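You operate a simulated robot arm through the tools that you are given. There is no shell and no other tool.

You are at the controls of a simulated two-armed robot. One attempt, no reset.

## Task
Push the grey buckle's tongue home, then swap it for the blue buckle.
Fine: the first goes on the wooden board, the second is clamped in the vice.

The check looks at the end state, three seconds after you hand in, the way a careful person would. Anything else that was tipped, shoved, dropped, spilled or broken makes it a failure.

## Robot
Two 7-joint arms with fingered hands on one trunk that stands fixed in place. Base frame: the origin is at the foot of the trunk, x ahead of it, y to its left, z up. Readings come in mm, degrees, newtons and seconds.
The left shoulder is at [30, 136, 1305], the right one opposite. Payload 5 kg a hand.
Tool frame (each hand has its own): the origin (TCP) lies between the finger pads and is the grasp point; the fingertips stand 42 mm ahead of it; z points along the fingers, y is the line along which they close. The gripper opens to 208 mm. The gripper's body begins 119 mm behind the TCP. The gripper is a hand of 4 fingers: y runs from the thumb to the fingers, the wrist lies at [0, 0, -332] in the tool frame, and closing takes about 1.5 s.
Orientation is that of the tool frame in the base frame, as a unit quaternion [x, y, z, w]. With the fingers straight down and closing along the base's y, the tool's x points along the base's -x, its y along +y and its z along -z.

## Interface
- The arms move only by the tool step_arm. It takes "left_plan", "right_plan" or both (then of equal length, played together; a hand with none holds still); each is a list that holds one entry, the list of rows, each a list of 7 numbers: the shift along the tool's x, y, z in m, then the turn, a rotation vector about the tool's x, y, z in degrees, then the gripper command, from -1 (shut) to 1 (fully open), values between in proportion. In form: [[[dx, dy, dz, ax, ay, az, jaw], ...]]. A call has 1 to 20 rows; each row is the pose to reach, as a shift and turn from the pose commanded when the call began, along the tool's axes at that moment. A row lasts 0.2 s, in which the tool goes at most 50 mm and 8.6 degrees; a call with a longer step from one row to the next is refused whole, and so is a gripper value outside its range. Where a pose cannot be reached the arm comes as near as it can. A force on the tool above 90 N (or 10 N above the force at the start of the call, whichever is more), or a blocked arm, ends the call early, and 0.2 s more pass. Each finger travels about 72 mm/s and halts on what it meets, pressing with about 31 N; the grip force reading is that of the motor and also rises with nothing between the fingers. The clock runs only during rows and for 0.2 s after the last one: add rows that repeat a pose to give the fingers time. It gives the time, the measured TCP pose, the force on the tool (base axes), the opening and the grip force at its end, in the units of the frame above (readings bear some noise), with the torque about the TCP (base axes, N m) and any sound that the robot's microphone picked up.
- Cameras (640 x 400 px; columns grow to the right, rows downward): "scene" is now at [44.3, -12.1, 2024.9]; the picture's right is [-0.14, -0.99, 0.00], its down [-0.80, 0.12, -0.59] and it looks along [0.58, -0.08, -0.81] (base axes); focal length 315 px, centre (320, 200). "left" rides on the left gripper at [-101, 0, -145] in its tool frame; the picture's right is [0.00, -1.00, 0.00], its down [0.82, 0.00, -0.57] and it looks along [0.57, 0.00, 0.82] (tool axes); focal length 261 px, centre (320, 200). "right" rides on the right gripper at [101, 0, -145] in its tool frame; the picture's right is [0.00, 1.00, 0.00], its down [-0.82, 0.00, -0.57] and it looks along [-0.57, 0.00, 0.82] (tool axes); focal length 261 px, centre (320, 200).
- capture(camera): a new picture of that camera. The clock stands still meanwhile.
- slide_trunk(by): slides the trunk up (or, below 0, down) by that many mm; the arms and the scene camera ride with it, the base frame stays. It gives what a move gives, with no picture.
- hand_shape(shape, hand): the hand has 4 fingers and takes this shape, open, in about a second: jaw (thumb against the fingers, like two jaws); tri (thumb and two fingers); tip (a fingertip pinch); poke (one finger out to press); point (the index stretched); flat (the hand flat); cup (the hand cupped); fist (a fist). The gripper value then closes the fingers along that shape, each until it touches; the sizes above hold for jaw. It gives what a move gives, with no picture.
- pan_tilt(pan, tilt): turns the head with the scene camera to pan (to the left, within 143 degrees either way) and tilt (down, from -29 to 69), counted from straight ahead of the robot. It gives what a move gives.
- pixel_to_xyz(camera, pixels): for up to 12 pixels [column, row] of the newest picture of that camera ("zoom" is the newest enlarged one), the place [x, y, z] in the base frame of the surface seen there, good to about 3 mm. The clock stands still meanwhile.
- zoom(camera, box): a new picture of the part [left, top, right, bottom] of that camera's present view, enlarged. The clock stands still meanwhile.
- hand_in(): hands the job in; it is judged then, once.

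Open the grippers and draw the arms clear of the work before you hand the job in, unless the task says otherwise.

The tools are called by a JSON object that holds its "op" and its "data". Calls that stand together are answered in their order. step_arm: Moves the arms, as the interface text tells. Its arguments: {"type":"object","properties":{"left_plan":{"type":"array","items":{"type":"array","items":{"type":"array","items":{"type":"number"}}}},"right_plan":{"type":"array","items":{"type":"array","items":{"type":"array","items":{"type":"number"}}}}},"required":[]} The other tools are called the same way: slide_trunk (by) slides the trunk up or down; hand_shape (shape, hand) gives the hand a shape; pan_tilt (pan, tilt) turns the head that bears the scene camera; capture (camera) takes a picture; pixel_to_xyz (camera, pixels) gives the place of the surface under pixels of a picture; zoom (camera, box) takes an enlarged picture of a part of a camera's view; hand_in () hands the job in.

At the start:

```text
time: 0.0
left_position: [695.0, 163.4, 1314.6]
left_tcp_rot: [0.001, 1.0, 0.0, 0.0]
left_force: [0.3, -0.1, 0.9]
left_wrist_torque: [-0.03, -0.01, 0.0]
left_width: 207.7
left_finger_force: 0.1
left_shape: jaw
right_position: [625.4, -337.8, 1293.5]
right_tcp_rot: [0.0, 1.0, 0.0, 0.0]
right_force: [0.3, 0.9, 0.1]
right_wrist_torque: [-0.02, -0.02, 0.01]
right_width: 207.8
right_finger_force: 0.0
right_shape: jaw
trunk travel left (down, up): [-325.0, 165.0]
head pan, tilt: [-8.3, 54.2]
```

scene: 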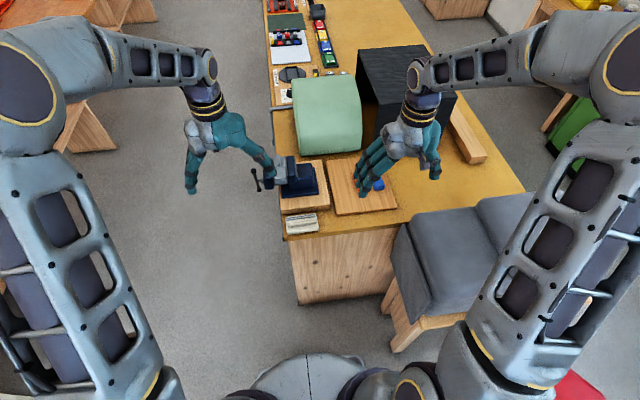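
right: 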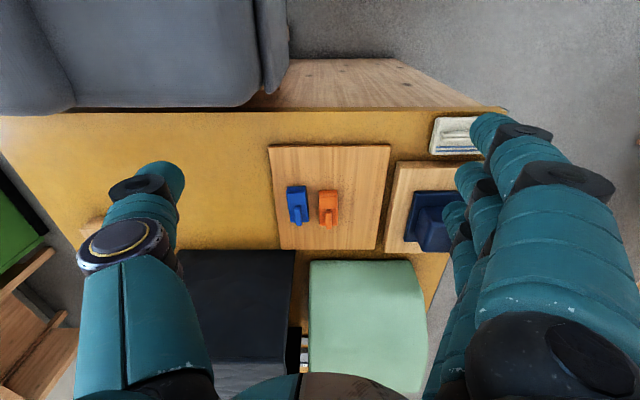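
left: 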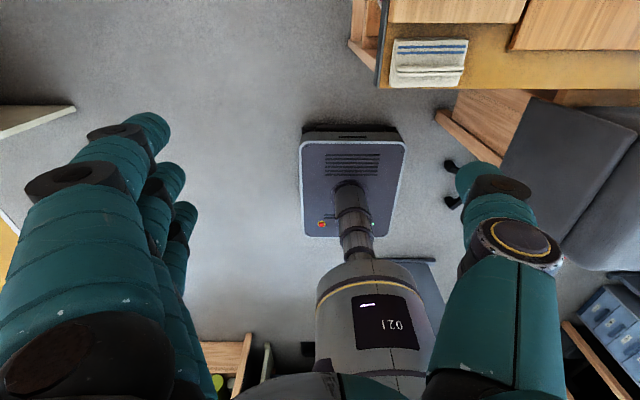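

The wrist picture shows a blue and an orange buckle on the wooden board, with the vice to the right of it around (430,220). I zoom in on the work area for a closer look.

{"op": "zoom", "data": {"camera": "scene", "box": [240, 140, 420, 250]}}

{"op": "zoom", "data": {"camera": "right", "box": [250, 130, 500, 280]}}

```text
3.56 times, centred on (330, 195) of scene
```

zoom: 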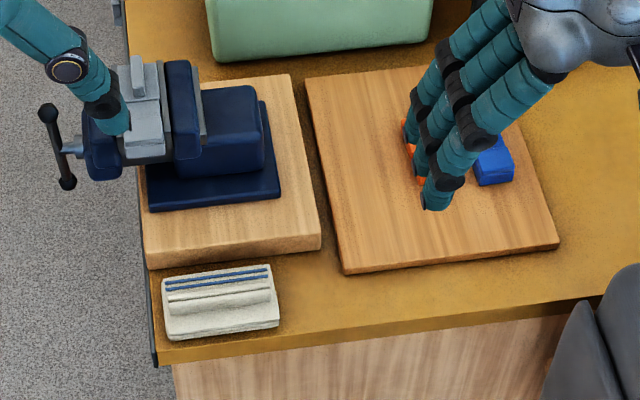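

```text
2.56 times, centred on (375, 205) of right
```

zoom: 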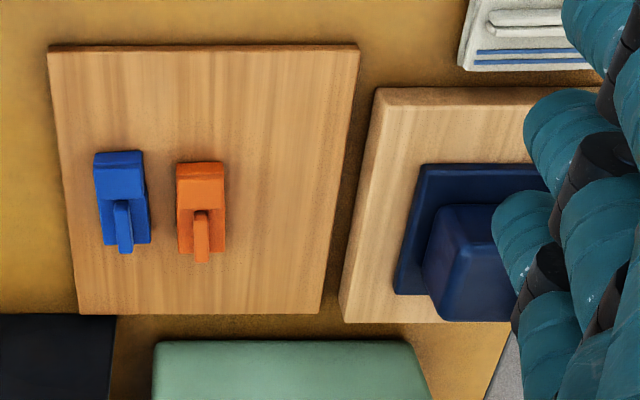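

The grey buckle seems to be held in the vice jaws, behind the left finger. I draw both hands outward to free the view.

{"op": "step_arm", "data": {"left_plan": [[[0, 0.04, 0, 0, 0, 0, 1], [0, 0.08, 0, 0, 0, 0, 1], [0, 0.12, 0, 0, 0, 0, 1], [0, 0.16, 0, 0, 0, 0, 1], [0, 0.2, 0, 0, 0, 0, 1]]], "right_plan": [[[0, -0.03, 0, 0, 0, 0, 1], [0, -0.06, 0, 0, 0, 0, 1], [0, -0.09, 0, 0, 0, 0, 1], [0, -0.12, 0, 0, 0, 0, 1], [0, -0.15, 0, 0, 0, 0, 1]]]}}

{"op": "capture", "data": {"camera": "scene"}}

{"op": "zoom", "data": {"camera": "scene", "box": [240, 140, 420, 250]}}

```text
time: 1.2
left_position: [693.4, 364.3, 1314.4]
left_tcp_rot: [0.001, 1.0, -0.001, 0.0]
left_force: [0.6, -0.8, -0.6]
left_wrist_torque: [0.13, 0.02, -0.01]
left_width: 207.9
left_finger_force: 0.1
left_shape: jaw
right_position: [624.6, -486.9, 1292.0]
right_tcp_rot: [-0.002, 1.0, 0.0, 0.0]
right_force: [1.0, 1.3, -0.6]
right_wrist_torque: [-0.17, 0.08, -0.02]
right_width: 208.2
right_finger_force: 0.0
right_shape: jaw
trunk travel left (down, up): [-325.0, 165.0]
head pan, tilt: [-8.3, 54.2]
```

```text
taken
```

scene: 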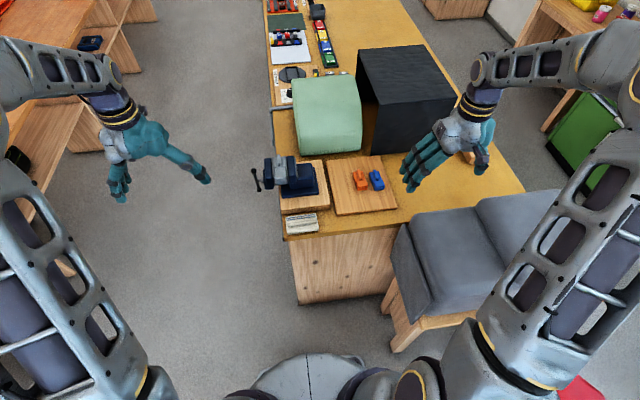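

```text
3.56 times, centred on (330, 195) of scene
```

zoom: 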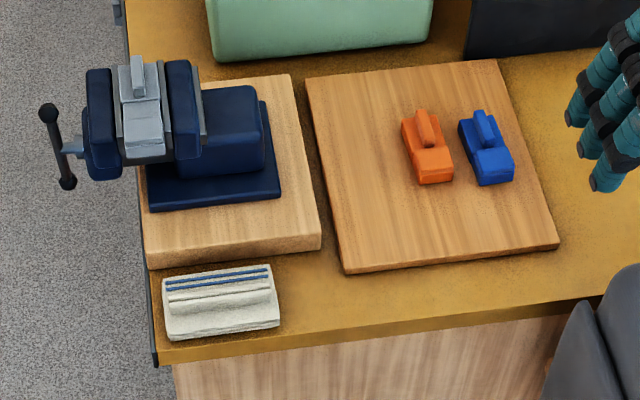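

The grey buckle sits between the vice jaws at zoom (140,105), its tongue sticking up away from the robot; the vice handle is a T-bar at (57,148). I zoom in tighter on the vice and on the two loose buckles.

{"op": "zoom", "data": {"camera": "scene", "box": [245, 145, 335, 205]}}

{"op": "pixel_to_xyz", "data": {"camera": "zoom", "pixels": [[48, 115], [66, 180], [57, 148], [100, 120], [140, 105], [138, 75], [140, 150], [185, 110], [100, 75], [180, 70], [230, 130], [300, 230]]}}

```text
6.67 times, centred on (290, 175) of scene
```

zoom: 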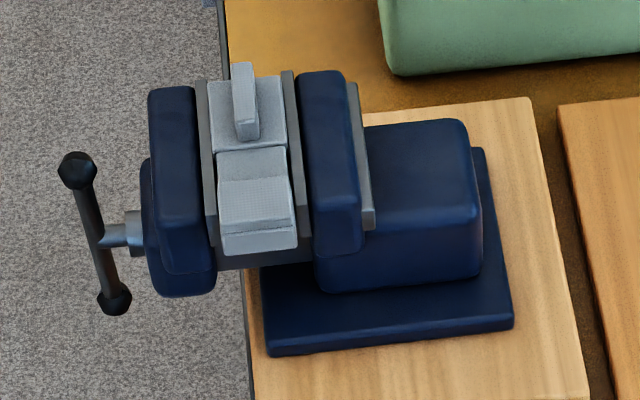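

```text
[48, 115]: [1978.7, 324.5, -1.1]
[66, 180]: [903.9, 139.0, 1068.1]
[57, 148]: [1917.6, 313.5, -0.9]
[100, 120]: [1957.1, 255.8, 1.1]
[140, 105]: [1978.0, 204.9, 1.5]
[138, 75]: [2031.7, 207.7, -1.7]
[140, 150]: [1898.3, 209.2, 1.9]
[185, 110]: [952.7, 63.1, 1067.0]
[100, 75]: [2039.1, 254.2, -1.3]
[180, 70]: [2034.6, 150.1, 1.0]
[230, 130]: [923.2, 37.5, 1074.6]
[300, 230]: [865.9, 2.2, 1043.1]
```

Those pixels were read in the newer, tighter zoom, so I read the places again with pixels from that picture.

{"op": "pixel_to_xyz", "data": {"camera": "zoom", "pixels": [[77, 170], [114, 299], [97, 238], [170, 130], [205, 130], [243, 80], [248, 125], [243, 165], [258, 205], [258, 240], [325, 110], [340, 220]]}}

{"op": "pixel_to_xyz", "data": {"camera": "zoom", "pixels": [[220, 100], [265, 100], [222, 225], [295, 225], [230, 155], [282, 155], [288, 110], [360, 110], [420, 150], [400, 270], [300, 345], [140, 220]]}}

```text
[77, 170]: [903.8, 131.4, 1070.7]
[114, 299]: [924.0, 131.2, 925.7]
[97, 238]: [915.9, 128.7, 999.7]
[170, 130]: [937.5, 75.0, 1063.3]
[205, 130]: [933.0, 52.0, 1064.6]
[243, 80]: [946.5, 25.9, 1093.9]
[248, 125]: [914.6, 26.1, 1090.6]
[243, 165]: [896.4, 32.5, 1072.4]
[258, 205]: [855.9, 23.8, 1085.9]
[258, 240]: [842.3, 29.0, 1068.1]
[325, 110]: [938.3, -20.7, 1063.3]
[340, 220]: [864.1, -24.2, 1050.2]
```

```text
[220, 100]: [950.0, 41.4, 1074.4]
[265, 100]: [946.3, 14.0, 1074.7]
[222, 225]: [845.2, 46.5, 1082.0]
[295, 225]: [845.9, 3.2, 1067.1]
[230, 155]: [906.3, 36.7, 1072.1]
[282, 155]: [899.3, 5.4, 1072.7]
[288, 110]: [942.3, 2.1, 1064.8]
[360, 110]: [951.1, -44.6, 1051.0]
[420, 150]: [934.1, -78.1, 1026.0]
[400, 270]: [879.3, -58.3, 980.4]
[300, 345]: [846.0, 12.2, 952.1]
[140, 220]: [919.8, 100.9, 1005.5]
```

The vice jaws lie along y (moving jaw at y≈50–100, buckle at y≈3–46, z top ≈1090). Now I look closer at the two loose buckles and the towel-like thing.

{"op": "zoom", "data": {"camera": "scene", "box": [325, 150, 415, 210]}}

{"op": "capture", "data": {"camera": "right"}}

{"op": "capture", "data": {"camera": "left"}}

```text
6.67 times, centred on (370, 180) of scene
```

zoom: 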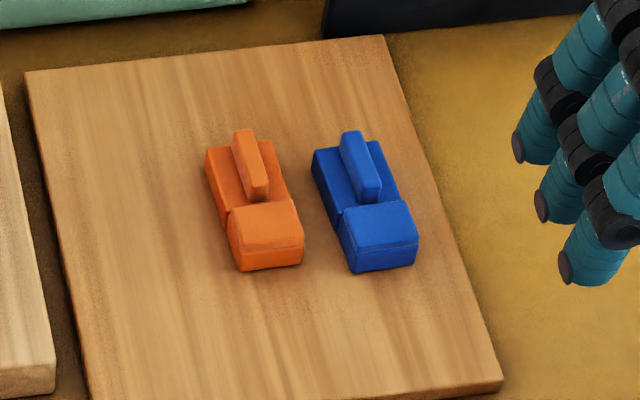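

```text
taken
```

right: 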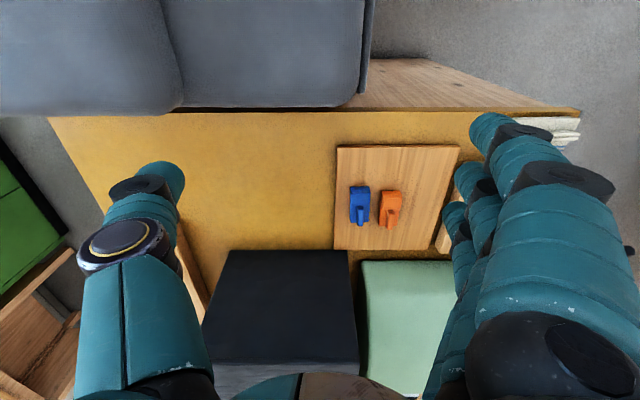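

```text
taken
```

left: 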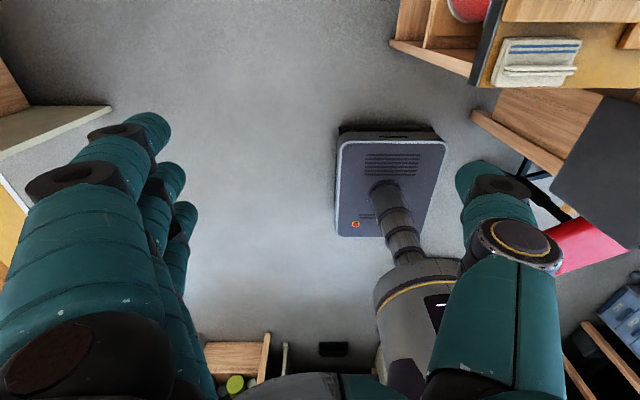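

Each buckle is a flat base with a block near the robot and a slim tongue behind it. I measure the blue buckle (tongue (345,135)-(370,200), block (380,230)) and the board.

{"op": "pixel_to_xyz", "data": {"camera": "zoom", "pixels": [[348, 135], [358, 170], [371, 192], [350, 214], [412, 206], [380, 225], [378, 262], [322, 165], [385, 165], [330, 185], [300, 320], [485, 380]]}}

{"op": "zoom", "data": {"camera": "right", "box": [330, 165, 420, 245]}}

```text
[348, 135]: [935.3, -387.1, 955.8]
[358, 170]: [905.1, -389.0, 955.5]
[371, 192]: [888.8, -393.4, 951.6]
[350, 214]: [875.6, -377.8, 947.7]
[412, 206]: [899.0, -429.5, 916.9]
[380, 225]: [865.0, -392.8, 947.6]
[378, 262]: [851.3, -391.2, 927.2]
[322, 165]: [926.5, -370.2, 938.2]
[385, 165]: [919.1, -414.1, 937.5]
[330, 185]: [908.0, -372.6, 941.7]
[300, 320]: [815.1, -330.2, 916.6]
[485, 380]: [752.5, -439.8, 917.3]
```

```text
5.00 times, centred on (375, 205) of right
```

zoom: 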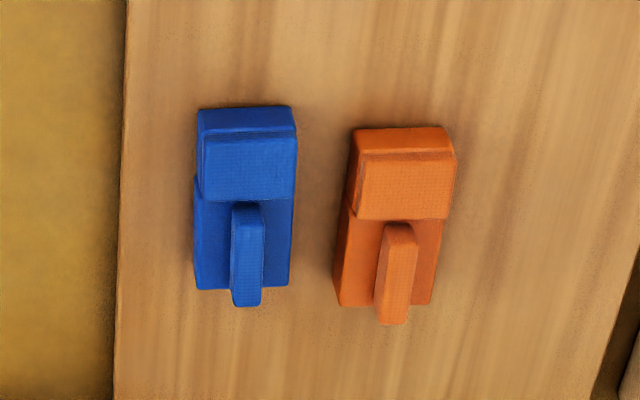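

The blue buckle lies on the board (z≈917) at about x 850–935, y -391, with base top ≈938 and tongue top ≈955. I bring the right hand, high up, over toward the vice to see the grey buckle from its wrist camera.

{"op": "step_arm", "data": {"right_plan": [[[-0.013, 0.042, 0.003, 0, 0, 0, 1], [-0.026, 0.084, 0.005, 0, 0, 0, 1], [-0.039, 0.126, 0.008, 0, 0, 0, 1], [-0.052, 0.168, 0.01, 0, 0, 0, 1], [-0.065, 0.21, 0.013, 0, 0, 0, 1], [-0.078, 0.252, 0.015, 0, 0, 0, 1], [-0.091, 0.294, 0.018, 0, 0, 0, 1], [-0.104, 0.336, 0.02, 0, 0, 0, 1], [-0.117, 0.378, 0.023, 0, 0, 0, 1], [-0.13, 0.42, 0.025, 0, 0, 0, 1], [-0.143, 0.462, 0.028, 0, 0, 0, 1], [-0.155, 0.507, 0.03, 0, 0, 0, 1], [-0.155, 0.507, 0.03, 0, 0, 0, 1]]]}}

{"op": "capture", "data": {"camera": "right"}}

```text
time: 4.0
left_position: [693.1, 363.0, 1315.6]
left_tcp_rot: [0.0, 1.0, 0.0, 0.0]
left_force: [-0.3, -1.6, -0.2]
left_wrist_torque: [0.11, -0.03, -0.03]
left_width: 207.9
left_finger_force: 0.0
left_shape: jaw
right_position: [782.4, 15.8, 1262.1]
right_tcp_rot: [0.0, 1.0, 0.001, -0.001]
right_force: [0.0, -0.5, 0.2]
right_wrist_torque: [0.17, -0.03, 0.03]
right_width: 207.7
right_finger_force: 0.0
right_shape: jaw
trunk travel left (down, up): [-325.0, 165.0]
head pan, tilt: [-8.3, 54.2]
```

```text
taken
```

right: 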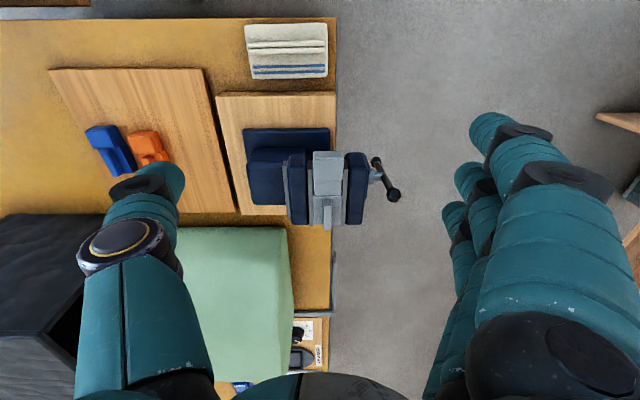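

The vice and the grey buckle are at (325,190), and the handle T-bar at (385,180); the jaws overhang the table edge. I zoom in here.

{"op": "zoom", "data": {"camera": "right", "box": [240, 110, 420, 230]}}

{"op": "pixel_to_xyz", "data": {"camera": "right", "pixels": [[327, 200], [327, 215], [327, 160], [327, 185], [296, 190], [357, 190], [393, 195], [376, 161], [334, 300], [275, 130], [290, 50], [320, 50]]}}

```text
3.33 times, centred on (330, 170) of right
```

zoom: 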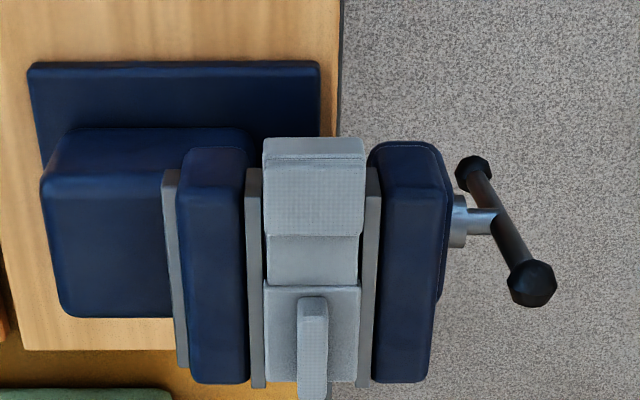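

```text
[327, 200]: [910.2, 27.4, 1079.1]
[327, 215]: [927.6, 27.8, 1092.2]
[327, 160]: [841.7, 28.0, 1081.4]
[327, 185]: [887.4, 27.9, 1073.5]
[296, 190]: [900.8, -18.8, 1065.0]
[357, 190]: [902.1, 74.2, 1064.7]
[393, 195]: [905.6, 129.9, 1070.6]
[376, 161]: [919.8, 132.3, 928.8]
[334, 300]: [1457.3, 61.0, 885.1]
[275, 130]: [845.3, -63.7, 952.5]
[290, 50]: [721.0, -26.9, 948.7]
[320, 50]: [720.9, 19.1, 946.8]
```

The grey buckle's slider with the rib (zoom (312,350)) stands off from the block by a neck at (312,260), while on blue and orange the slider meets the block: so grey must be pushed about 25 mm toward -x. I zoom in on the whole buckle to measure its ends.

{"op": "zoom", "data": {"camera": "right", "box": [282, 145, 372, 235]}}

```text
4.44 times, centred on (327, 190) of right
```

zoom: 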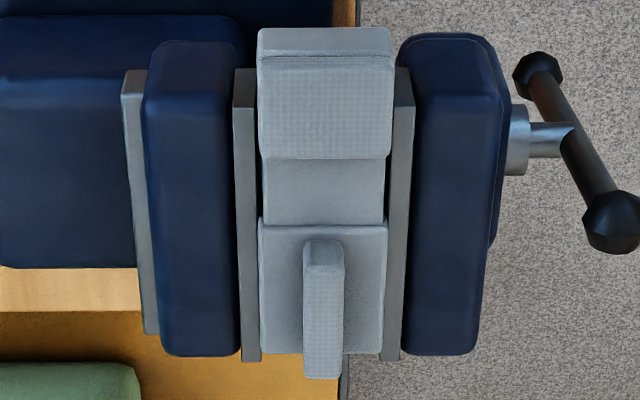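

I read the corners of the block, neck, slider, rib and jaw plates from this picture.

{"op": "pixel_to_xyz", "data": {"camera": "zoom", "pixels": [[323, 60], [323, 150], [323, 180], [323, 210], [290, 235], [290, 345], [323, 255], [323, 370], [265, 100], [388, 100], [262, 300], [385, 300]]}}

{"op": "pixel_to_xyz", "data": {"camera": "zoom", "pixels": [[323, 33], [323, 45], [307, 320], [339, 320], [246, 115], [246, 350], [400, 110], [392, 350], [200, 60], [200, 345], [445, 50], [440, 345]]}}

```text
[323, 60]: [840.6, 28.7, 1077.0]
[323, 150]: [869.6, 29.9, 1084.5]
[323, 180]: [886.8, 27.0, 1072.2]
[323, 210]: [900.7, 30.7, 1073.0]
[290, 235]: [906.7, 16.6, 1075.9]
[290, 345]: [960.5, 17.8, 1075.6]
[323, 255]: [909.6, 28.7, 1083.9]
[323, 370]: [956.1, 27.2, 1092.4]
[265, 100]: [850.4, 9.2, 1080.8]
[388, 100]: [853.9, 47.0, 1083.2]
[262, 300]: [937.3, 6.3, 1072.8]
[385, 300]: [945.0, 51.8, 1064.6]
```

```text
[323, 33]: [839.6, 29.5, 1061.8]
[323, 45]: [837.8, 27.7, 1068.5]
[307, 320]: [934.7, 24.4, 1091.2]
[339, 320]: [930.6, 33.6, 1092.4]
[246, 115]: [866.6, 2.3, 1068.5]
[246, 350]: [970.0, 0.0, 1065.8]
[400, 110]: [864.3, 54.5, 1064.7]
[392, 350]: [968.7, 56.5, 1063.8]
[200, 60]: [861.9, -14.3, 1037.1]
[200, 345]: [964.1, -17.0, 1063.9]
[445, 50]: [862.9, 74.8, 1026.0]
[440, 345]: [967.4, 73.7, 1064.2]
```

Grey: block x≈836–873, neck to ≈903, slider/rib x≈905–960, rib y 22–35, top z≈1092; jaw tops z≈1064. I check how close the green cushion is before turning the hand for a squeeze along x.

{"op": "capture", "data": {"camera": "scene"}}

{"op": "pixel_to_xyz", "data": {"camera": "scene", "pixels": [[300, 150], [296, 120], [298, 90], [330, 110], [358, 145], [295, 80], [380, 110], [300, 205], [325, 200], [345, 210], [395, 205], [385, 160]]}}

```text
taken
```

scene: 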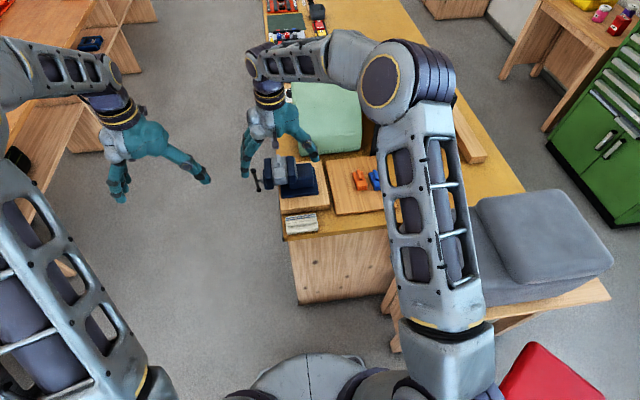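

```text
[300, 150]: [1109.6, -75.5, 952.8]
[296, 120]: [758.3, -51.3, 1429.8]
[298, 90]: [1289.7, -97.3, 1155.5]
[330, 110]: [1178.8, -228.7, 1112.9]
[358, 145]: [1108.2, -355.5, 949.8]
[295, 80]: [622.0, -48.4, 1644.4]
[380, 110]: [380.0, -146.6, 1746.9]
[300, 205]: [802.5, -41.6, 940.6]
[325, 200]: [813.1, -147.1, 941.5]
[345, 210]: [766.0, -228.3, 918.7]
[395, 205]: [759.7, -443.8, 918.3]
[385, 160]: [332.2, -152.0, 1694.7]
```

The cushion starts at x≈1105, so there is room. I turn the right hand 90° about its axis (thumb toward the robot) and centre it above the buckle at x≈898, y≈28, staying high.

{"op": "step_arm", "data": {"right_plan": [[[-0.01, 0.001, 0, 0, 0, 8.2, 1], [-0.021, 0.002, 0, 0, 0, 16.4, 1], [-0.032, 0.003, 0, 0, 0, 24.6, 1], [-0.042, 0.004, 0, 0, 0, 32.8, 1], [-0.053, 0.006, 0, 0, 0, 41, 1], [-0.063, 0.007, 0, 0, 0, 49.2, 1], [-0.074, 0.008, 0, 0, 0, 57.4, 1], [-0.084, 0.009, 0, 0, 0, 65.6, 1], [-0.095, 0.01, 0, 0, 0, 73.8, 1], [-0.105, 0.012, 0, 0, 0, 82, 1], [-0.1156, 0.0127, 0, 0, 0, 90, 1], [-0.1156, 0.0127, 0, 0, 0, 90, 1]]]}}

{"op": "capture", "data": {"camera": "right"}}

{"op": "capture", "data": {"camera": "scene"}}

```text
time: 6.6
left_position: [693.1, 363.4, 1314.7]
left_tcp_rot: [0.0, 1.0, 0.0, 0.001]
left_force: [0.2, 0.0, 0.5]
left_wrist_torque: [0.0, -0.05, -0.01]
left_width: 207.6
left_finger_force: 0.0
left_shape: jaw
right_position: [896.1, 32.3, 1262.7]
right_tcp_rot: [0.708, 0.706, 0.0, 0.0]
right_force: [0.1, -0.5, 0.5]
right_wrist_torque: [0.01, -0.03, 0.0]
right_width: 207.9
right_finger_force: 0.1
right_shape: jaw
trunk travel left (down, up): [-325.0, 165.0]
head pan, tilt: [-8.3, 54.2]
```

```text
taken
```

right: 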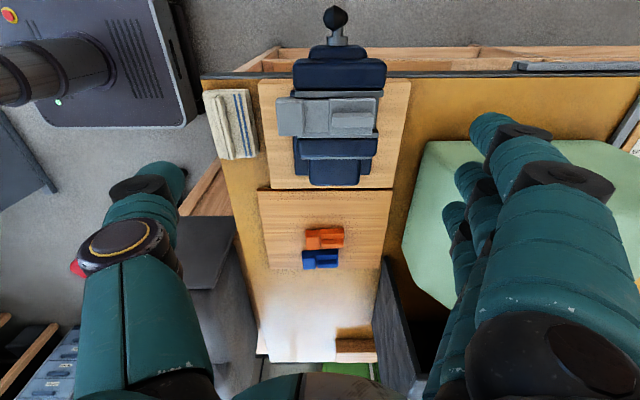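

```text
taken
```

scene: 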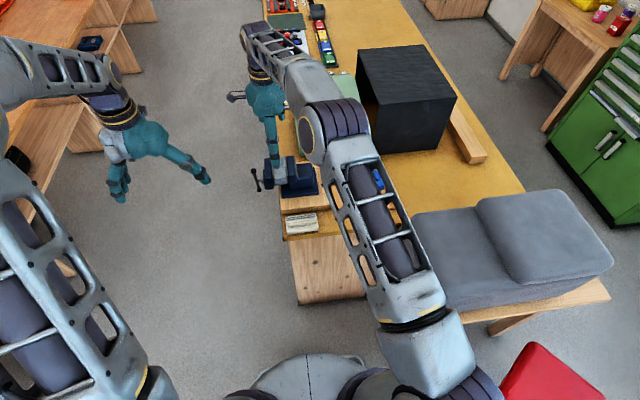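

The turned hand straddles the vice along x. I lower it to TCP z≈1160 (fingertips ≈1118, still above the rib) and look.

{"op": "step_arm", "data": {"right_plan": [[[-0.001, 0.001, 0.035, 0, 0, 0, 1], [-0.003, 0.002, 0.07, 0, 0, 0, 1], [-0.0038, 0.002, 0.1027, 0, 0, 0, 1], [-0.0038, 0.002, 0.1027, 0, 0, 0, 1]]]}}

{"op": "capture", "data": {"camera": "right"}}

{"op": "zoom", "data": {"camera": "scene", "box": [225, 110, 345, 210]}}

```text
time: 7.6
left_position: [692.3, 363.7, 1315.0]
left_tcp_rot: [-0.001, 1.0, 0.0, 0.0]
left_force: [0.2, -0.7, 0.6]
left_wrist_torque: [-0.01, -0.05, -0.01]
left_width: 207.9
left_finger_force: 0.0
left_shape: jaw
right_position: [897.3, 29.8, 1162.6]
right_tcp_rot: [0.707, 0.707, 0.0, 0.0]
right_force: [-0.7, -0.6, 1.0]
right_wrist_torque: [0.01, -0.02, 0.01]
right_width: 208.1
right_finger_force: 0.0
right_shape: jaw
trunk travel left (down, up): [-325.0, 165.0]
head pan, tilt: [-8.3, 54.2]
```

```text
taken
```

right: 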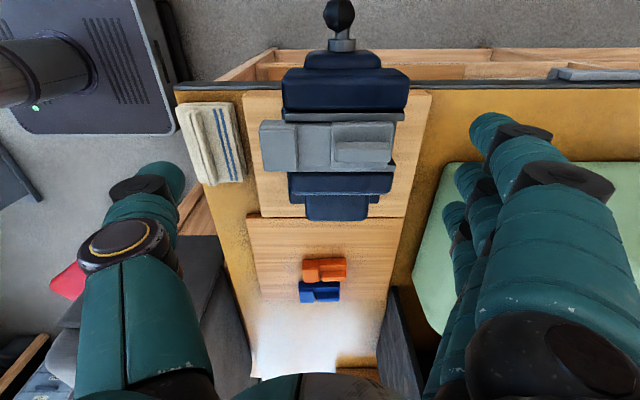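

```text
4.00 times, centred on (285, 160) of scene
```

zoom: 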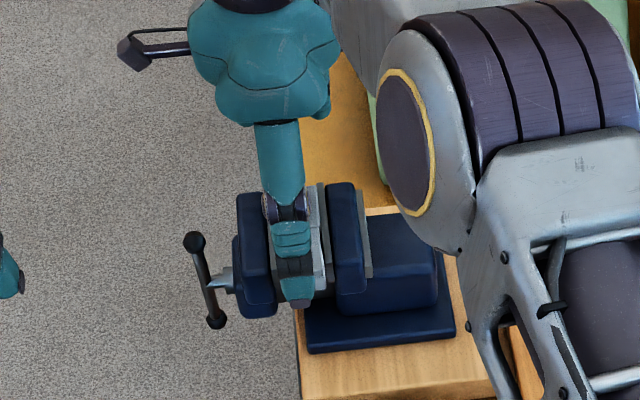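

The hand is aligned over the buckle (right view: block (280,145), slider (362,145)). I lower to TCP z≈1118 and close to about 135 mm, just short of contact, then look.

{"op": "step_arm", "data": {"right_plan": [[[-0.001, 0.0005, 0.022, 0, 0, 0, 1], [-0.0015, 0.0005, 0.0445, 0, 0, 0, 0.8], [-0.0015, 0.0005, 0.0445, 0, 0, 0, 0.6], [-0.0015, 0.0005, 0.0445, 0, 0, 0, 0.45], [-0.0015, 0.0005, 0.0445, 0, 0, 0, 0.32], [-0.0015, 0.0005, 0.0445, 0, 0, 0, 0.32], [-0.0015, 0.0005, 0.0445, 0, 0, 0, 0.32]]]}}

{"op": "capture", "data": {"camera": "right"}}

{"op": "zoom", "data": {"camera": "scene", "box": [225, 110, 345, 210]}}

```text
time: 9.2
left_position: [692.4, 364.5, 1315.1]
left_tcp_rot: [0.0, 1.0, 0.0, 0.001]
left_force: [0.6, -0.2, -0.2]
left_wrist_torque: [0.01, -0.01, -0.03]
left_width: 208.0
left_finger_force: 0.1
left_shape: jaw
right_position: [897.1, 29.2, 1116.4]
right_tcp_rot: [0.707, 0.707, 0.0, -0.001]
right_force: [0.0, 0.4, 0.0]
right_wrist_torque: [-0.01, 0.01, 0.02]
right_width: 137.9
right_finger_force: 0.1
right_shape: jaw
trunk travel left (down, up): [-325.0, 165.0]
head pan, tilt: [-8.3, 54.2]
```

```text
taken
```

right: 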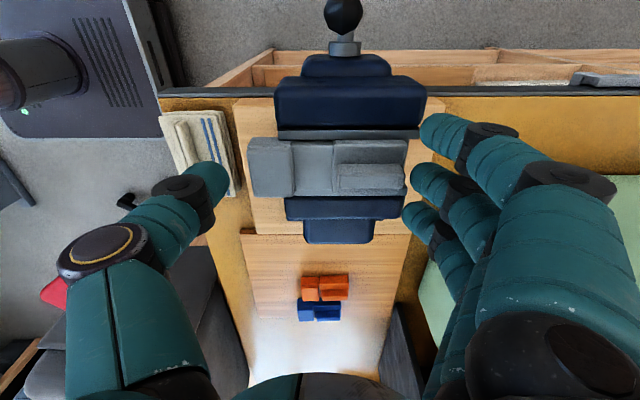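

```text
4.00 times, centred on (285, 160) of scene
```

zoom: 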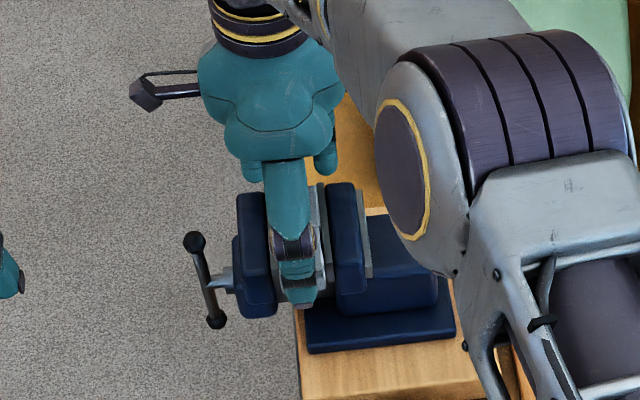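

Fingers flank the buckle (thumb tip (222,185), middle finger tip (415,175)). I zoom and measure the tips against the rib.

{"op": "zoom", "data": {"camera": "right", "box": [180, 100, 470, 280]}}

{"op": "pixel_to_xyz", "data": {"camera": "right", "pixels": [[224, 178], [215, 195], [418, 172], [424, 120], [407, 210], [430, 182], [370, 175], [370, 188], [402, 175], [252, 165], [403, 150], [330, 165]]}}

```text
2.21 times, centred on (325, 190) of right
```

zoom: 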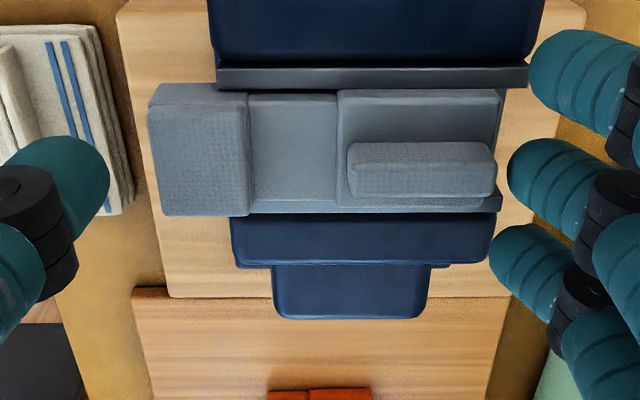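

```text
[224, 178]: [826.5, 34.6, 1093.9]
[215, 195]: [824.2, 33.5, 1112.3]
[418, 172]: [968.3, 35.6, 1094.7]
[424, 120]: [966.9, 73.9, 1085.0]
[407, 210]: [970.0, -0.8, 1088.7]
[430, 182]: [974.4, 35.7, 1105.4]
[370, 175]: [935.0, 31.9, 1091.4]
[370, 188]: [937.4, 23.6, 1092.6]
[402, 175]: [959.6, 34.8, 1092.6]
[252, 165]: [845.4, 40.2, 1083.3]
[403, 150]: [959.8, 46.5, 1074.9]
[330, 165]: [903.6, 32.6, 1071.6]
```

The middle finger is in line with the rib (y≈30) with ~7 mm gap, the thumb the same at the block. I squeeze slowly and watch force, width and sound.

{"op": "step_arm", "data": {"right_plan": [[[0, 0, 0, 0, 0, 0, 0.2], [0, 0, 0, 0, 0, 0, 0.1], [0, 0, 0, 0, 0, 0, 0.0], [0, 0, 0, 0, 0, 0, -0.1], [0, 0, 0, 0, 0, 0, -0.2], [0, 0, 0, 0, 0, 0, -0.2], [0, 0, 0, 0, 0, 0, -0.2]]]}}

{"op": "zoom", "data": {"camera": "right", "box": [180, 100, 470, 280]}}

```text
time: 10.8
left_position: [691.8, 363.9, 1314.9]
left_tcp_rot: [0.0, 1.0, 0.0, 0.0]
left_force: [-0.7, -1.2, -0.4]
left_wrist_torque: [-0.04, -0.05, 0.01]
left_width: 207.9
left_finger_force: 0.0
left_shape: jaw
right_position: [898.2, 28.9, 1117.5]
right_tcp_rot: [0.707, 0.707, 0.001, 0.001]
right_force: [4.5, -0.1, 2.9]
right_wrist_torque: [-0.02, 0.75, 0.02]
right_width: 50.6
right_finger_force: 25.2
right_shape: jaw
trunk travel left (down, up): [-325.0, 165.0]
head pan, tilt: [-8.3, 54.2]
```

```text
2.21 times, centred on (325, 190) of right
```

zoom: 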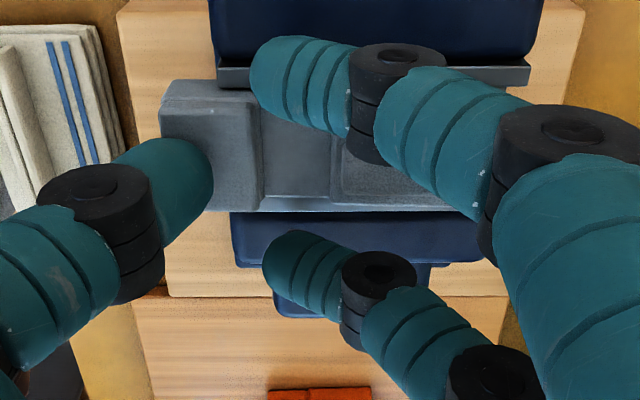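

The width fell to 51 mm because the outer fingers passed by; the block seems to have shifted ~5 mm toward the slider (zoom, block edge 250→262) but the gap remains. I open again and look.

{"op": "step_arm", "data": {"right_plan": [[[0, 0, 0, 0, 0, 0, 0.1], [0, 0, 0, 0, 0, 0, 0.3], [0, 0, 0, 0, 0, 0, 0.4], [0, 0, 0, 0, 0, 0, 0.4], [0, 0, 0, 0, 0, 0, 0.4]]]}}

{"op": "zoom", "data": {"camera": "right", "box": [180, 100, 470, 280]}}

```text
time: 12.0
left_position: [692.9, 365.2, 1314.7]
left_tcp_rot: [0.0, 1.0, 0.0, 0.0]
left_force: [0.0, -0.8, 0.7]
left_wrist_torque: [-0.04, 0.0, 0.0]
left_width: 208.2
left_finger_force: 0.0
left_shape: jaw
right_position: [897.2, 29.3, 1116.6]
right_tcp_rot: [0.708, 0.706, 0.0, -0.001]
right_force: [0.3, -0.2, 0.2]
right_wrist_torque: [-0.01, -0.04, 0.02]
right_width: 144.9
right_finger_force: 0.2
right_shape: jaw
trunk travel left (down, up): [-325.0, 165.0]
head pan, tilt: [-8.3, 54.2]
```

```text
2.21 times, centred on (325, 190) of right
```

zoom: 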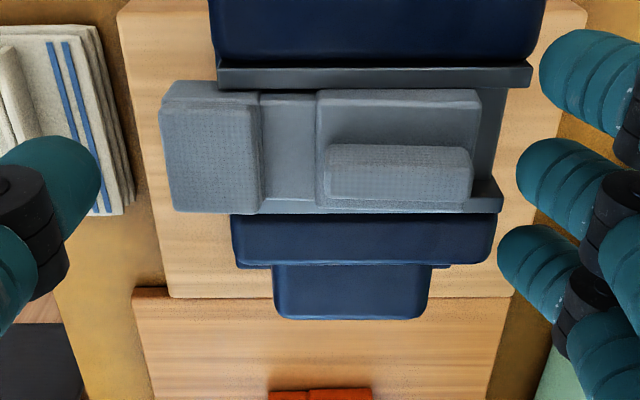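

The squeeze works: the slider moved from 500 to 480 px and the gap shrank from 89 to 57 px, but no click yet. I squeeze again, longer and harder.

{"op": "step_arm", "data": {"right_plan": [[[0, 0, 0, 0, 0, 0, 0.2], [0, 0, 0, 0, 0, 0, 0.0], [0, 0, 0, 0, 0, 0, -0.2], [0, 0, 0, 0, 0, 0, -0.4], [0, 0, 0, 0, 0, 0, -0.5], [0, 0, 0, 0, 0, 0, -0.5], [0, 0, 0, 0, 0, 0, -0.5], [0, 0, 0, 0, 0, 0, -0.5], [0, 0, 0, 0, 0, 0, -0.5], [0, 0, 0, 0, 0, 0, -0.5]]]}}

{"op": "zoom", "data": {"camera": "right", "box": [180, 100, 470, 280]}}

```text
time: 14.2
left_position: [692.2, 363.9, 1315.0]
left_tcp_rot: [0.0, 1.0, -0.001, 0.0]
left_force: [0.3, 0.1, 0.1]
left_wrist_torque: [0.03, 0.02, -0.03]
left_width: 208.1
left_finger_force: 0.0
left_shape: jaw
right_position: [896.7, 29.2, 1116.9]
right_tcp_rot: [0.707, 0.707, 0.0, 0.0]
right_force: [0.6, 0.6, 5.7]
right_wrist_torque: [0.02, 0.14, -0.05]
right_width: 38.2
right_finger_force: 31.2
right_shape: jaw
trunk travel left (down, up): [-325.0, 165.0]
head pan, tilt: [-8.3, 54.2]
```

```text
2.21 times, centred on (325, 190) of right
```

zoom: 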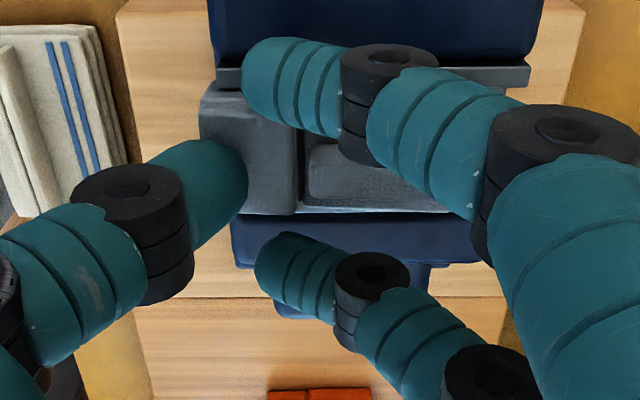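

The gap appears closed now (block edge at 300, slider edge at 304 px). I open and look again.

{"op": "step_arm", "data": {"right_plan": [[[0, 0, 0, 0, 0, 0, -0.2], [0, 0, 0, 0, 0, 0, 0.0], [0, 0, 0, 0, 0, 0, 0.2], [0, 0, 0, 0, 0, 0, 0.4], [0, 0, 0, 0, 0, 0, 0.4], [0, 0, 0, 0, 0, 0, 0.4], [0, 0, 0, 0, 0, 0, 0.4]]]}}

{"op": "zoom", "data": {"camera": "right", "box": [180, 100, 470, 280]}}

```text
time: 15.8
left_position: [692.8, 364.7, 1313.2]
left_tcp_rot: [0.0, 1.0, 0.001, 0.0]
left_force: [-0.9, 0.4, -0.3]
left_wrist_torque: [-0.02, -0.01, -0.01]
left_width: 207.9
left_finger_force: 0.1
left_shape: jaw
right_position: [896.5, 30.0, 1117.1]
right_tcp_rot: [0.708, 0.707, 0.0, 0.0]
right_force: [0.9, -0.2, -0.2]
right_wrist_torque: [0.0, 0.03, 0.03]
right_width: 145.2
right_finger_force: 0.1
right_shape: jaw
trunk travel left (down, up): [-325.0, 165.0]
head pan, tilt: [-8.3, 54.2]
```

```text
2.21 times, centred on (325, 190) of right
```

zoom: 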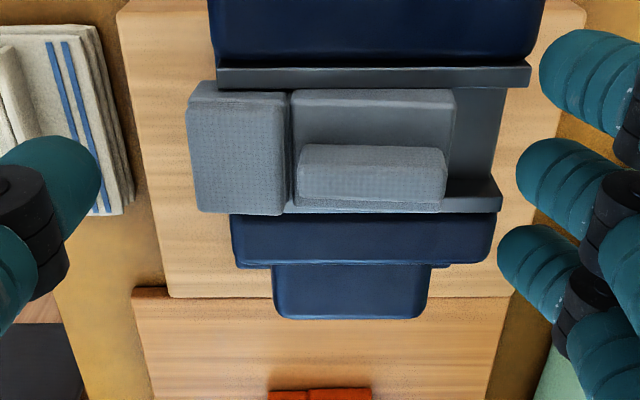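

The slider now almost meets the block. I zoom closer on the seam and compare with the blue and orange buckles.

{"op": "zoom", "data": {"camera": "right", "box": [255, 130, 395, 200]}}

{"op": "zoom", "data": {"camera": "right", "box": [285, 265, 365, 330]}}

```text
4.57 times, centred on (325, 165) of right
```

zoom: 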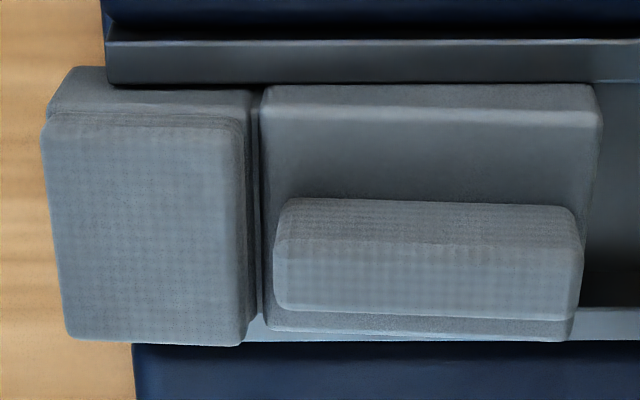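

```text
6.15 times, centred on (325, 298) of right
```

zoom: 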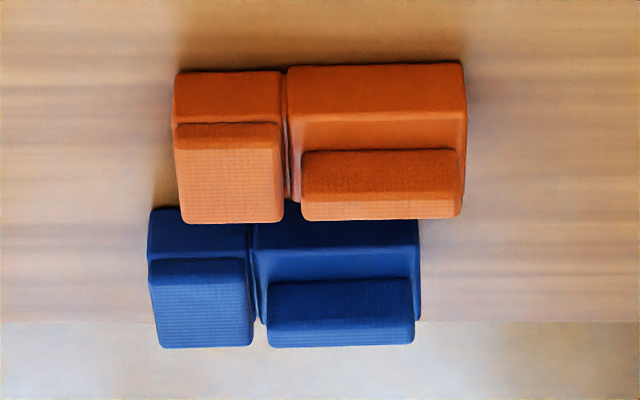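

The seam on grey (≈2 mm) looks like the one on orange and blue, but no click has been heard. I give one more full squeeze to make sure it is seated.

{"op": "step_arm", "data": {"right_plan": [[[0, 0, 0, 0, 0, 0, 0.1], [0, 0, 0, 0, 0, 0, -0.2], [0, 0, 0, 0, 0, 0, -0.5], [0, 0, 0, 0, 0, 0, -0.7], [0, 0, 0, 0, 0, 0, -0.7], [0, 0, 0, 0, 0, 0, -0.7], [0, 0, 0, 0, 0, 0, -0.7], [0, 0, 0, 0, 0, 0, -0.7], [0, 0, 0, 0, 0, 0, -0.7], [0, 0, 0, 0, 0, 0, -0.7], [0, 0, 0, 0, 0, 0, -0.7], [0, 0, 0, 0, 0, 0, -0.7]]]}}

{"op": "zoom", "data": {"camera": "right", "box": [180, 100, 470, 280]}}

```text
time: 18.4
left_position: [692.6, 363.6, 1314.6]
left_tcp_rot: [0.0, 1.0, 0.0, 0.0]
left_force: [-0.5, 0.2, 0.5]
left_wrist_torque: [0.0, -0.01, -0.04]
left_width: 207.8
left_finger_force: 0.1
left_shape: jaw
right_position: [895.5, 29.0, 1116.9]
right_tcp_rot: [0.707, 0.707, 0.0, 0.0]
right_force: [-6.1, -0.5, 10.7]
right_wrist_torque: [-0.02, 0.86, -0.04]
right_width: 36.9
right_finger_force: 30.4
right_shape: jaw
trunk travel left (down, up): [-325.0, 165.0]
head pan, tilt: [-8.3, 54.2]
```

```text
2.21 times, centred on (325, 190) of right
```

zoom: 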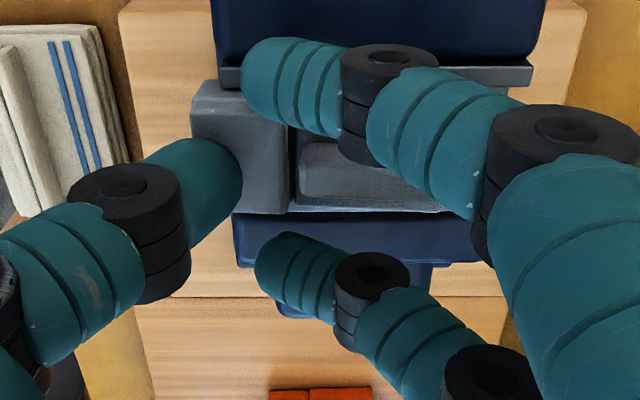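

The tool feels ~11 N upward, so a fingertip presses on something below. I open and inspect the seam again.

{"op": "step_arm", "data": {"right_plan": [[[0, 0, 0, 0, 0, 0, -0.3], [0, 0, 0, 0, 0, 0, 0.0], [0, 0, 0, 0, 0, 0, 0.2], [0, 0, 0, 0, 0, 0, 0.4], [0, 0, 0, 0, 0, 0, 0.4], [0, 0, 0, 0, 0, 0, 0.4], [0, 0, 0, 0, 0, 0, 0.4]]]}}

{"op": "zoom", "data": {"camera": "right", "box": [255, 130, 395, 200]}}

{"op": "pixel_to_xyz", "data": {"camera": "zoom", "pixels": [[60, 220], [225, 220], [150, 330], [150, 140], [245, 200], [258, 200], [275, 150], [290, 280], [570, 280], [590, 120], [430, 260], [430, 300]]}}

```text
time: 20.0
left_position: [692.5, 363.8, 1314.0]
left_tcp_rot: [0.0, 1.0, 0.0, 0.0]
left_force: [-0.9, 0.7, -0.3]
left_wrist_torque: [0.01, -0.02, 0.01]
left_width: 207.9
left_finger_force: 0.0
left_shape: jaw
right_position: [897.8, 29.2, 1116.9]
right_tcp_rot: [0.708, 0.707, -0.001, 0.001]
right_force: [0.4, 0.0, 0.6]
right_wrist_torque: [-0.01, -0.02, -0.02]
right_width: 145.3
right_finger_force: 0.1
right_shape: jaw
trunk travel left (down, up): [-325.0, 165.0]
head pan, tilt: [-8.3, 54.2]
```

```text
4.57 times, centred on (325, 165) of right
```

zoom: 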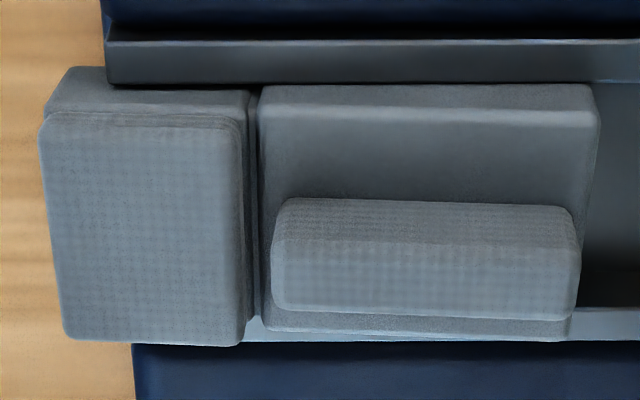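

```text
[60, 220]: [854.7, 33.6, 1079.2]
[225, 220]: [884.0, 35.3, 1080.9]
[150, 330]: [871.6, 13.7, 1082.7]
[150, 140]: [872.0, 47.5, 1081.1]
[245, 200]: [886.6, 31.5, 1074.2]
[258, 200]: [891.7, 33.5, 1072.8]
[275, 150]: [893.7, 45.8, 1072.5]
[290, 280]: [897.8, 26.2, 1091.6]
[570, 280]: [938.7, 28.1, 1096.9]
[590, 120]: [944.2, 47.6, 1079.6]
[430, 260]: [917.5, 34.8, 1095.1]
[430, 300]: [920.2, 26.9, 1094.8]
```

The seam did not change (block edge ≈247, slider ≈260 px). I lift the right hand away to compare the grey buckle with the others from the scene camera.

{"op": "step_arm", "data": {"right_plan": [[[0, 0, -0.04, 0, 0, 0, 0.6], [0, 0, -0.08, 0, 0, 0, 1], [0, 0, -0.12, 0, 0, 0, 1], [-0.04, -0.02, -0.14, 0, 0, 0, 1], [-0.085, -0.03, -0.14, 0, 0, 0, 1], [-0.13, -0.04, -0.14, 0, 0, 0, 1], [-0.175, -0.05, -0.14, 0, 0, 0, 1], [-0.22, -0.06, -0.14, 0, 0, 0, 1], [-0.22, -0.06, -0.14, 0, 0, 0, 1]]]}}

{"op": "zoom", "data": {"camera": "scene", "box": [245, 145, 335, 205]}}

{"op": "capture", "data": {"camera": "right"}}

```text
time: 22.0
left_position: [692.7, 365.5, 1315.0]
left_tcp_rot: [0.0, 1.0, -0.002, 0.0]
left_force: [0.7, 0.7, -0.2]
left_wrist_torque: [-0.07, -0.02, 0.01]
left_width: 208.0
left_finger_force: 0.1
left_shape: jaw
right_position: [836.5, -190.4, 1257.1]
right_tcp_rot: [0.707, 0.707, 0.0, -0.001]
right_force: [0.6, 1.0, 0.3]
right_wrist_torque: [-0.05, 0.0, 0.03]
right_width: 207.8
right_finger_force: 0.1
right_shape: jaw
trunk travel left (down, up): [-325.0, 165.0]
head pan, tilt: [-8.3, 54.2]
```

```text
6.67 times, centred on (290, 175) of scene
```

zoom: 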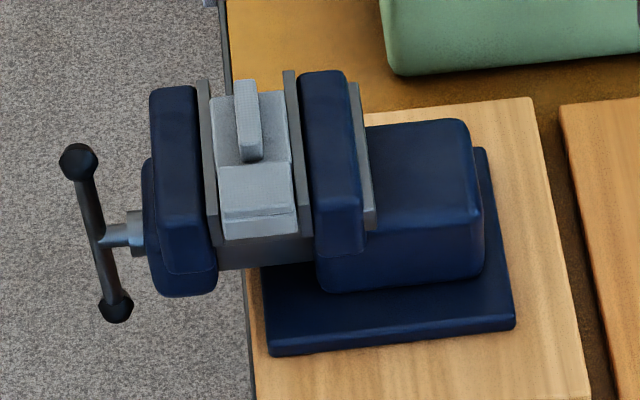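

```text
taken
```

right: 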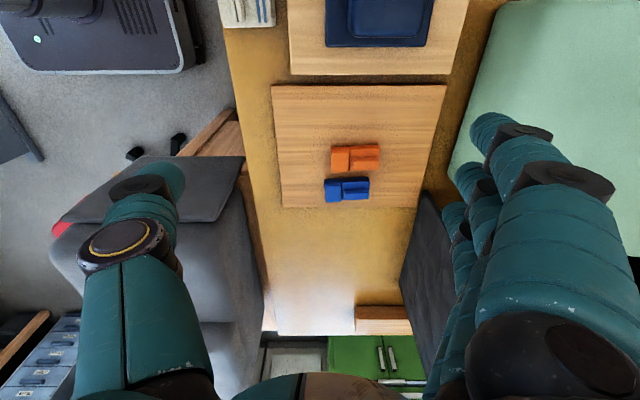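

From the scene view grey now looks like the others. I zoom in on blue and orange from the right camera to compare seam and overall length numerically.

{"op": "zoom", "data": {"camera": "right", "box": [310, 135, 400, 210]}}

{"op": "pixel_to_xyz", "data": {"camera": "right", "pixels": [[333, 160], [378, 155], [326, 190], [368, 186], [345, 185], [352, 185], [349, 195], [360, 193], [290, 120], [430, 120], [300, 200], [410, 195]]}}

```text
5.33 times, centred on (355, 172) of right
```

zoom: 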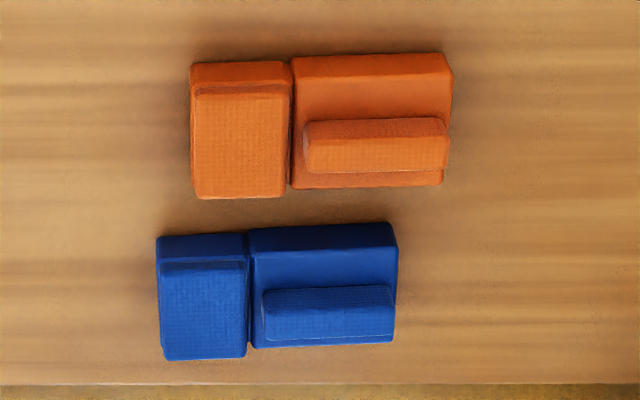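

```text
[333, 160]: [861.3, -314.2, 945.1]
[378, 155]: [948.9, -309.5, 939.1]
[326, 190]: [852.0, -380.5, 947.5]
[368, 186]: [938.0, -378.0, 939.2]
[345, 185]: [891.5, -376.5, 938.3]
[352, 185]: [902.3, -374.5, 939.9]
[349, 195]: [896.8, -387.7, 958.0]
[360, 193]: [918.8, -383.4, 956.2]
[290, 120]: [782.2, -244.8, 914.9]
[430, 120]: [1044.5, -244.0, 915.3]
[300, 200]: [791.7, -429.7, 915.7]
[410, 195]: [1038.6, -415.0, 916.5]
```

The view angles differ, so I bring the camera over the orange/blue pair at a similar relative position as it had over grey, staying high above the board (tips ≈1060).

{"op": "step_arm", "data": {"right_plan": [[[-0.018, 0.012, 0.035, 0, 0, 0, 1], [-0.036, 0.024, 0.07, 0, 0, 0, 1], [-0.054, 0.036, 0.105, 0, 0, 0, 1], [-0.072, 0.048, 0.13, 0, 0, 0, 1], [-0.09, 0.06, 0.155, 0, 0, 0, 1], [-0.09, 0.06, 0.155, 0, 0, 0, 1]]]}}

{"op": "capture", "data": {"camera": "right"}}

{"op": "zoom", "data": {"camera": "right", "box": [275, 110, 395, 185]}}

```text
time: 23.4
left_position: [692.2, 364.8, 1314.4]
left_tcp_rot: [-0.001, 1.0, 0.0, 0.0]
left_force: [-0.8, 0.0, 0.3]
left_wrist_torque: [-0.05, -0.05, -0.01]
left_width: 207.7
left_finger_force: 0.0
left_shape: jaw
right_position: [897.4, -282.6, 1102.1]
right_tcp_rot: [0.707, 0.708, 0.0, -0.001]
right_force: [0.6, 0.6, 0.5]
right_wrist_torque: [-0.08, -0.03, -0.01]
right_width: 207.8
right_finger_force: 0.1
right_shape: jaw
trunk travel left (down, up): [-325.0, 165.0]
head pan, tilt: [-8.3, 54.2]
```

```text
taken
```

right: 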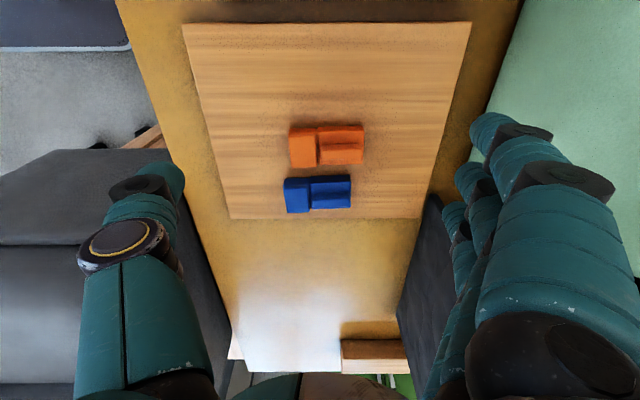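

```text
5.33 times, centred on (335, 148) of right
```

zoom: 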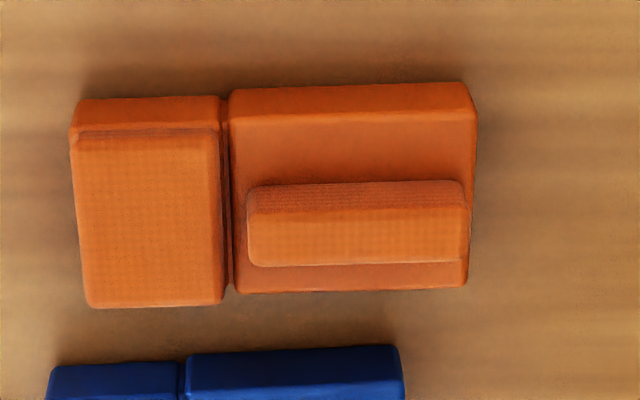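

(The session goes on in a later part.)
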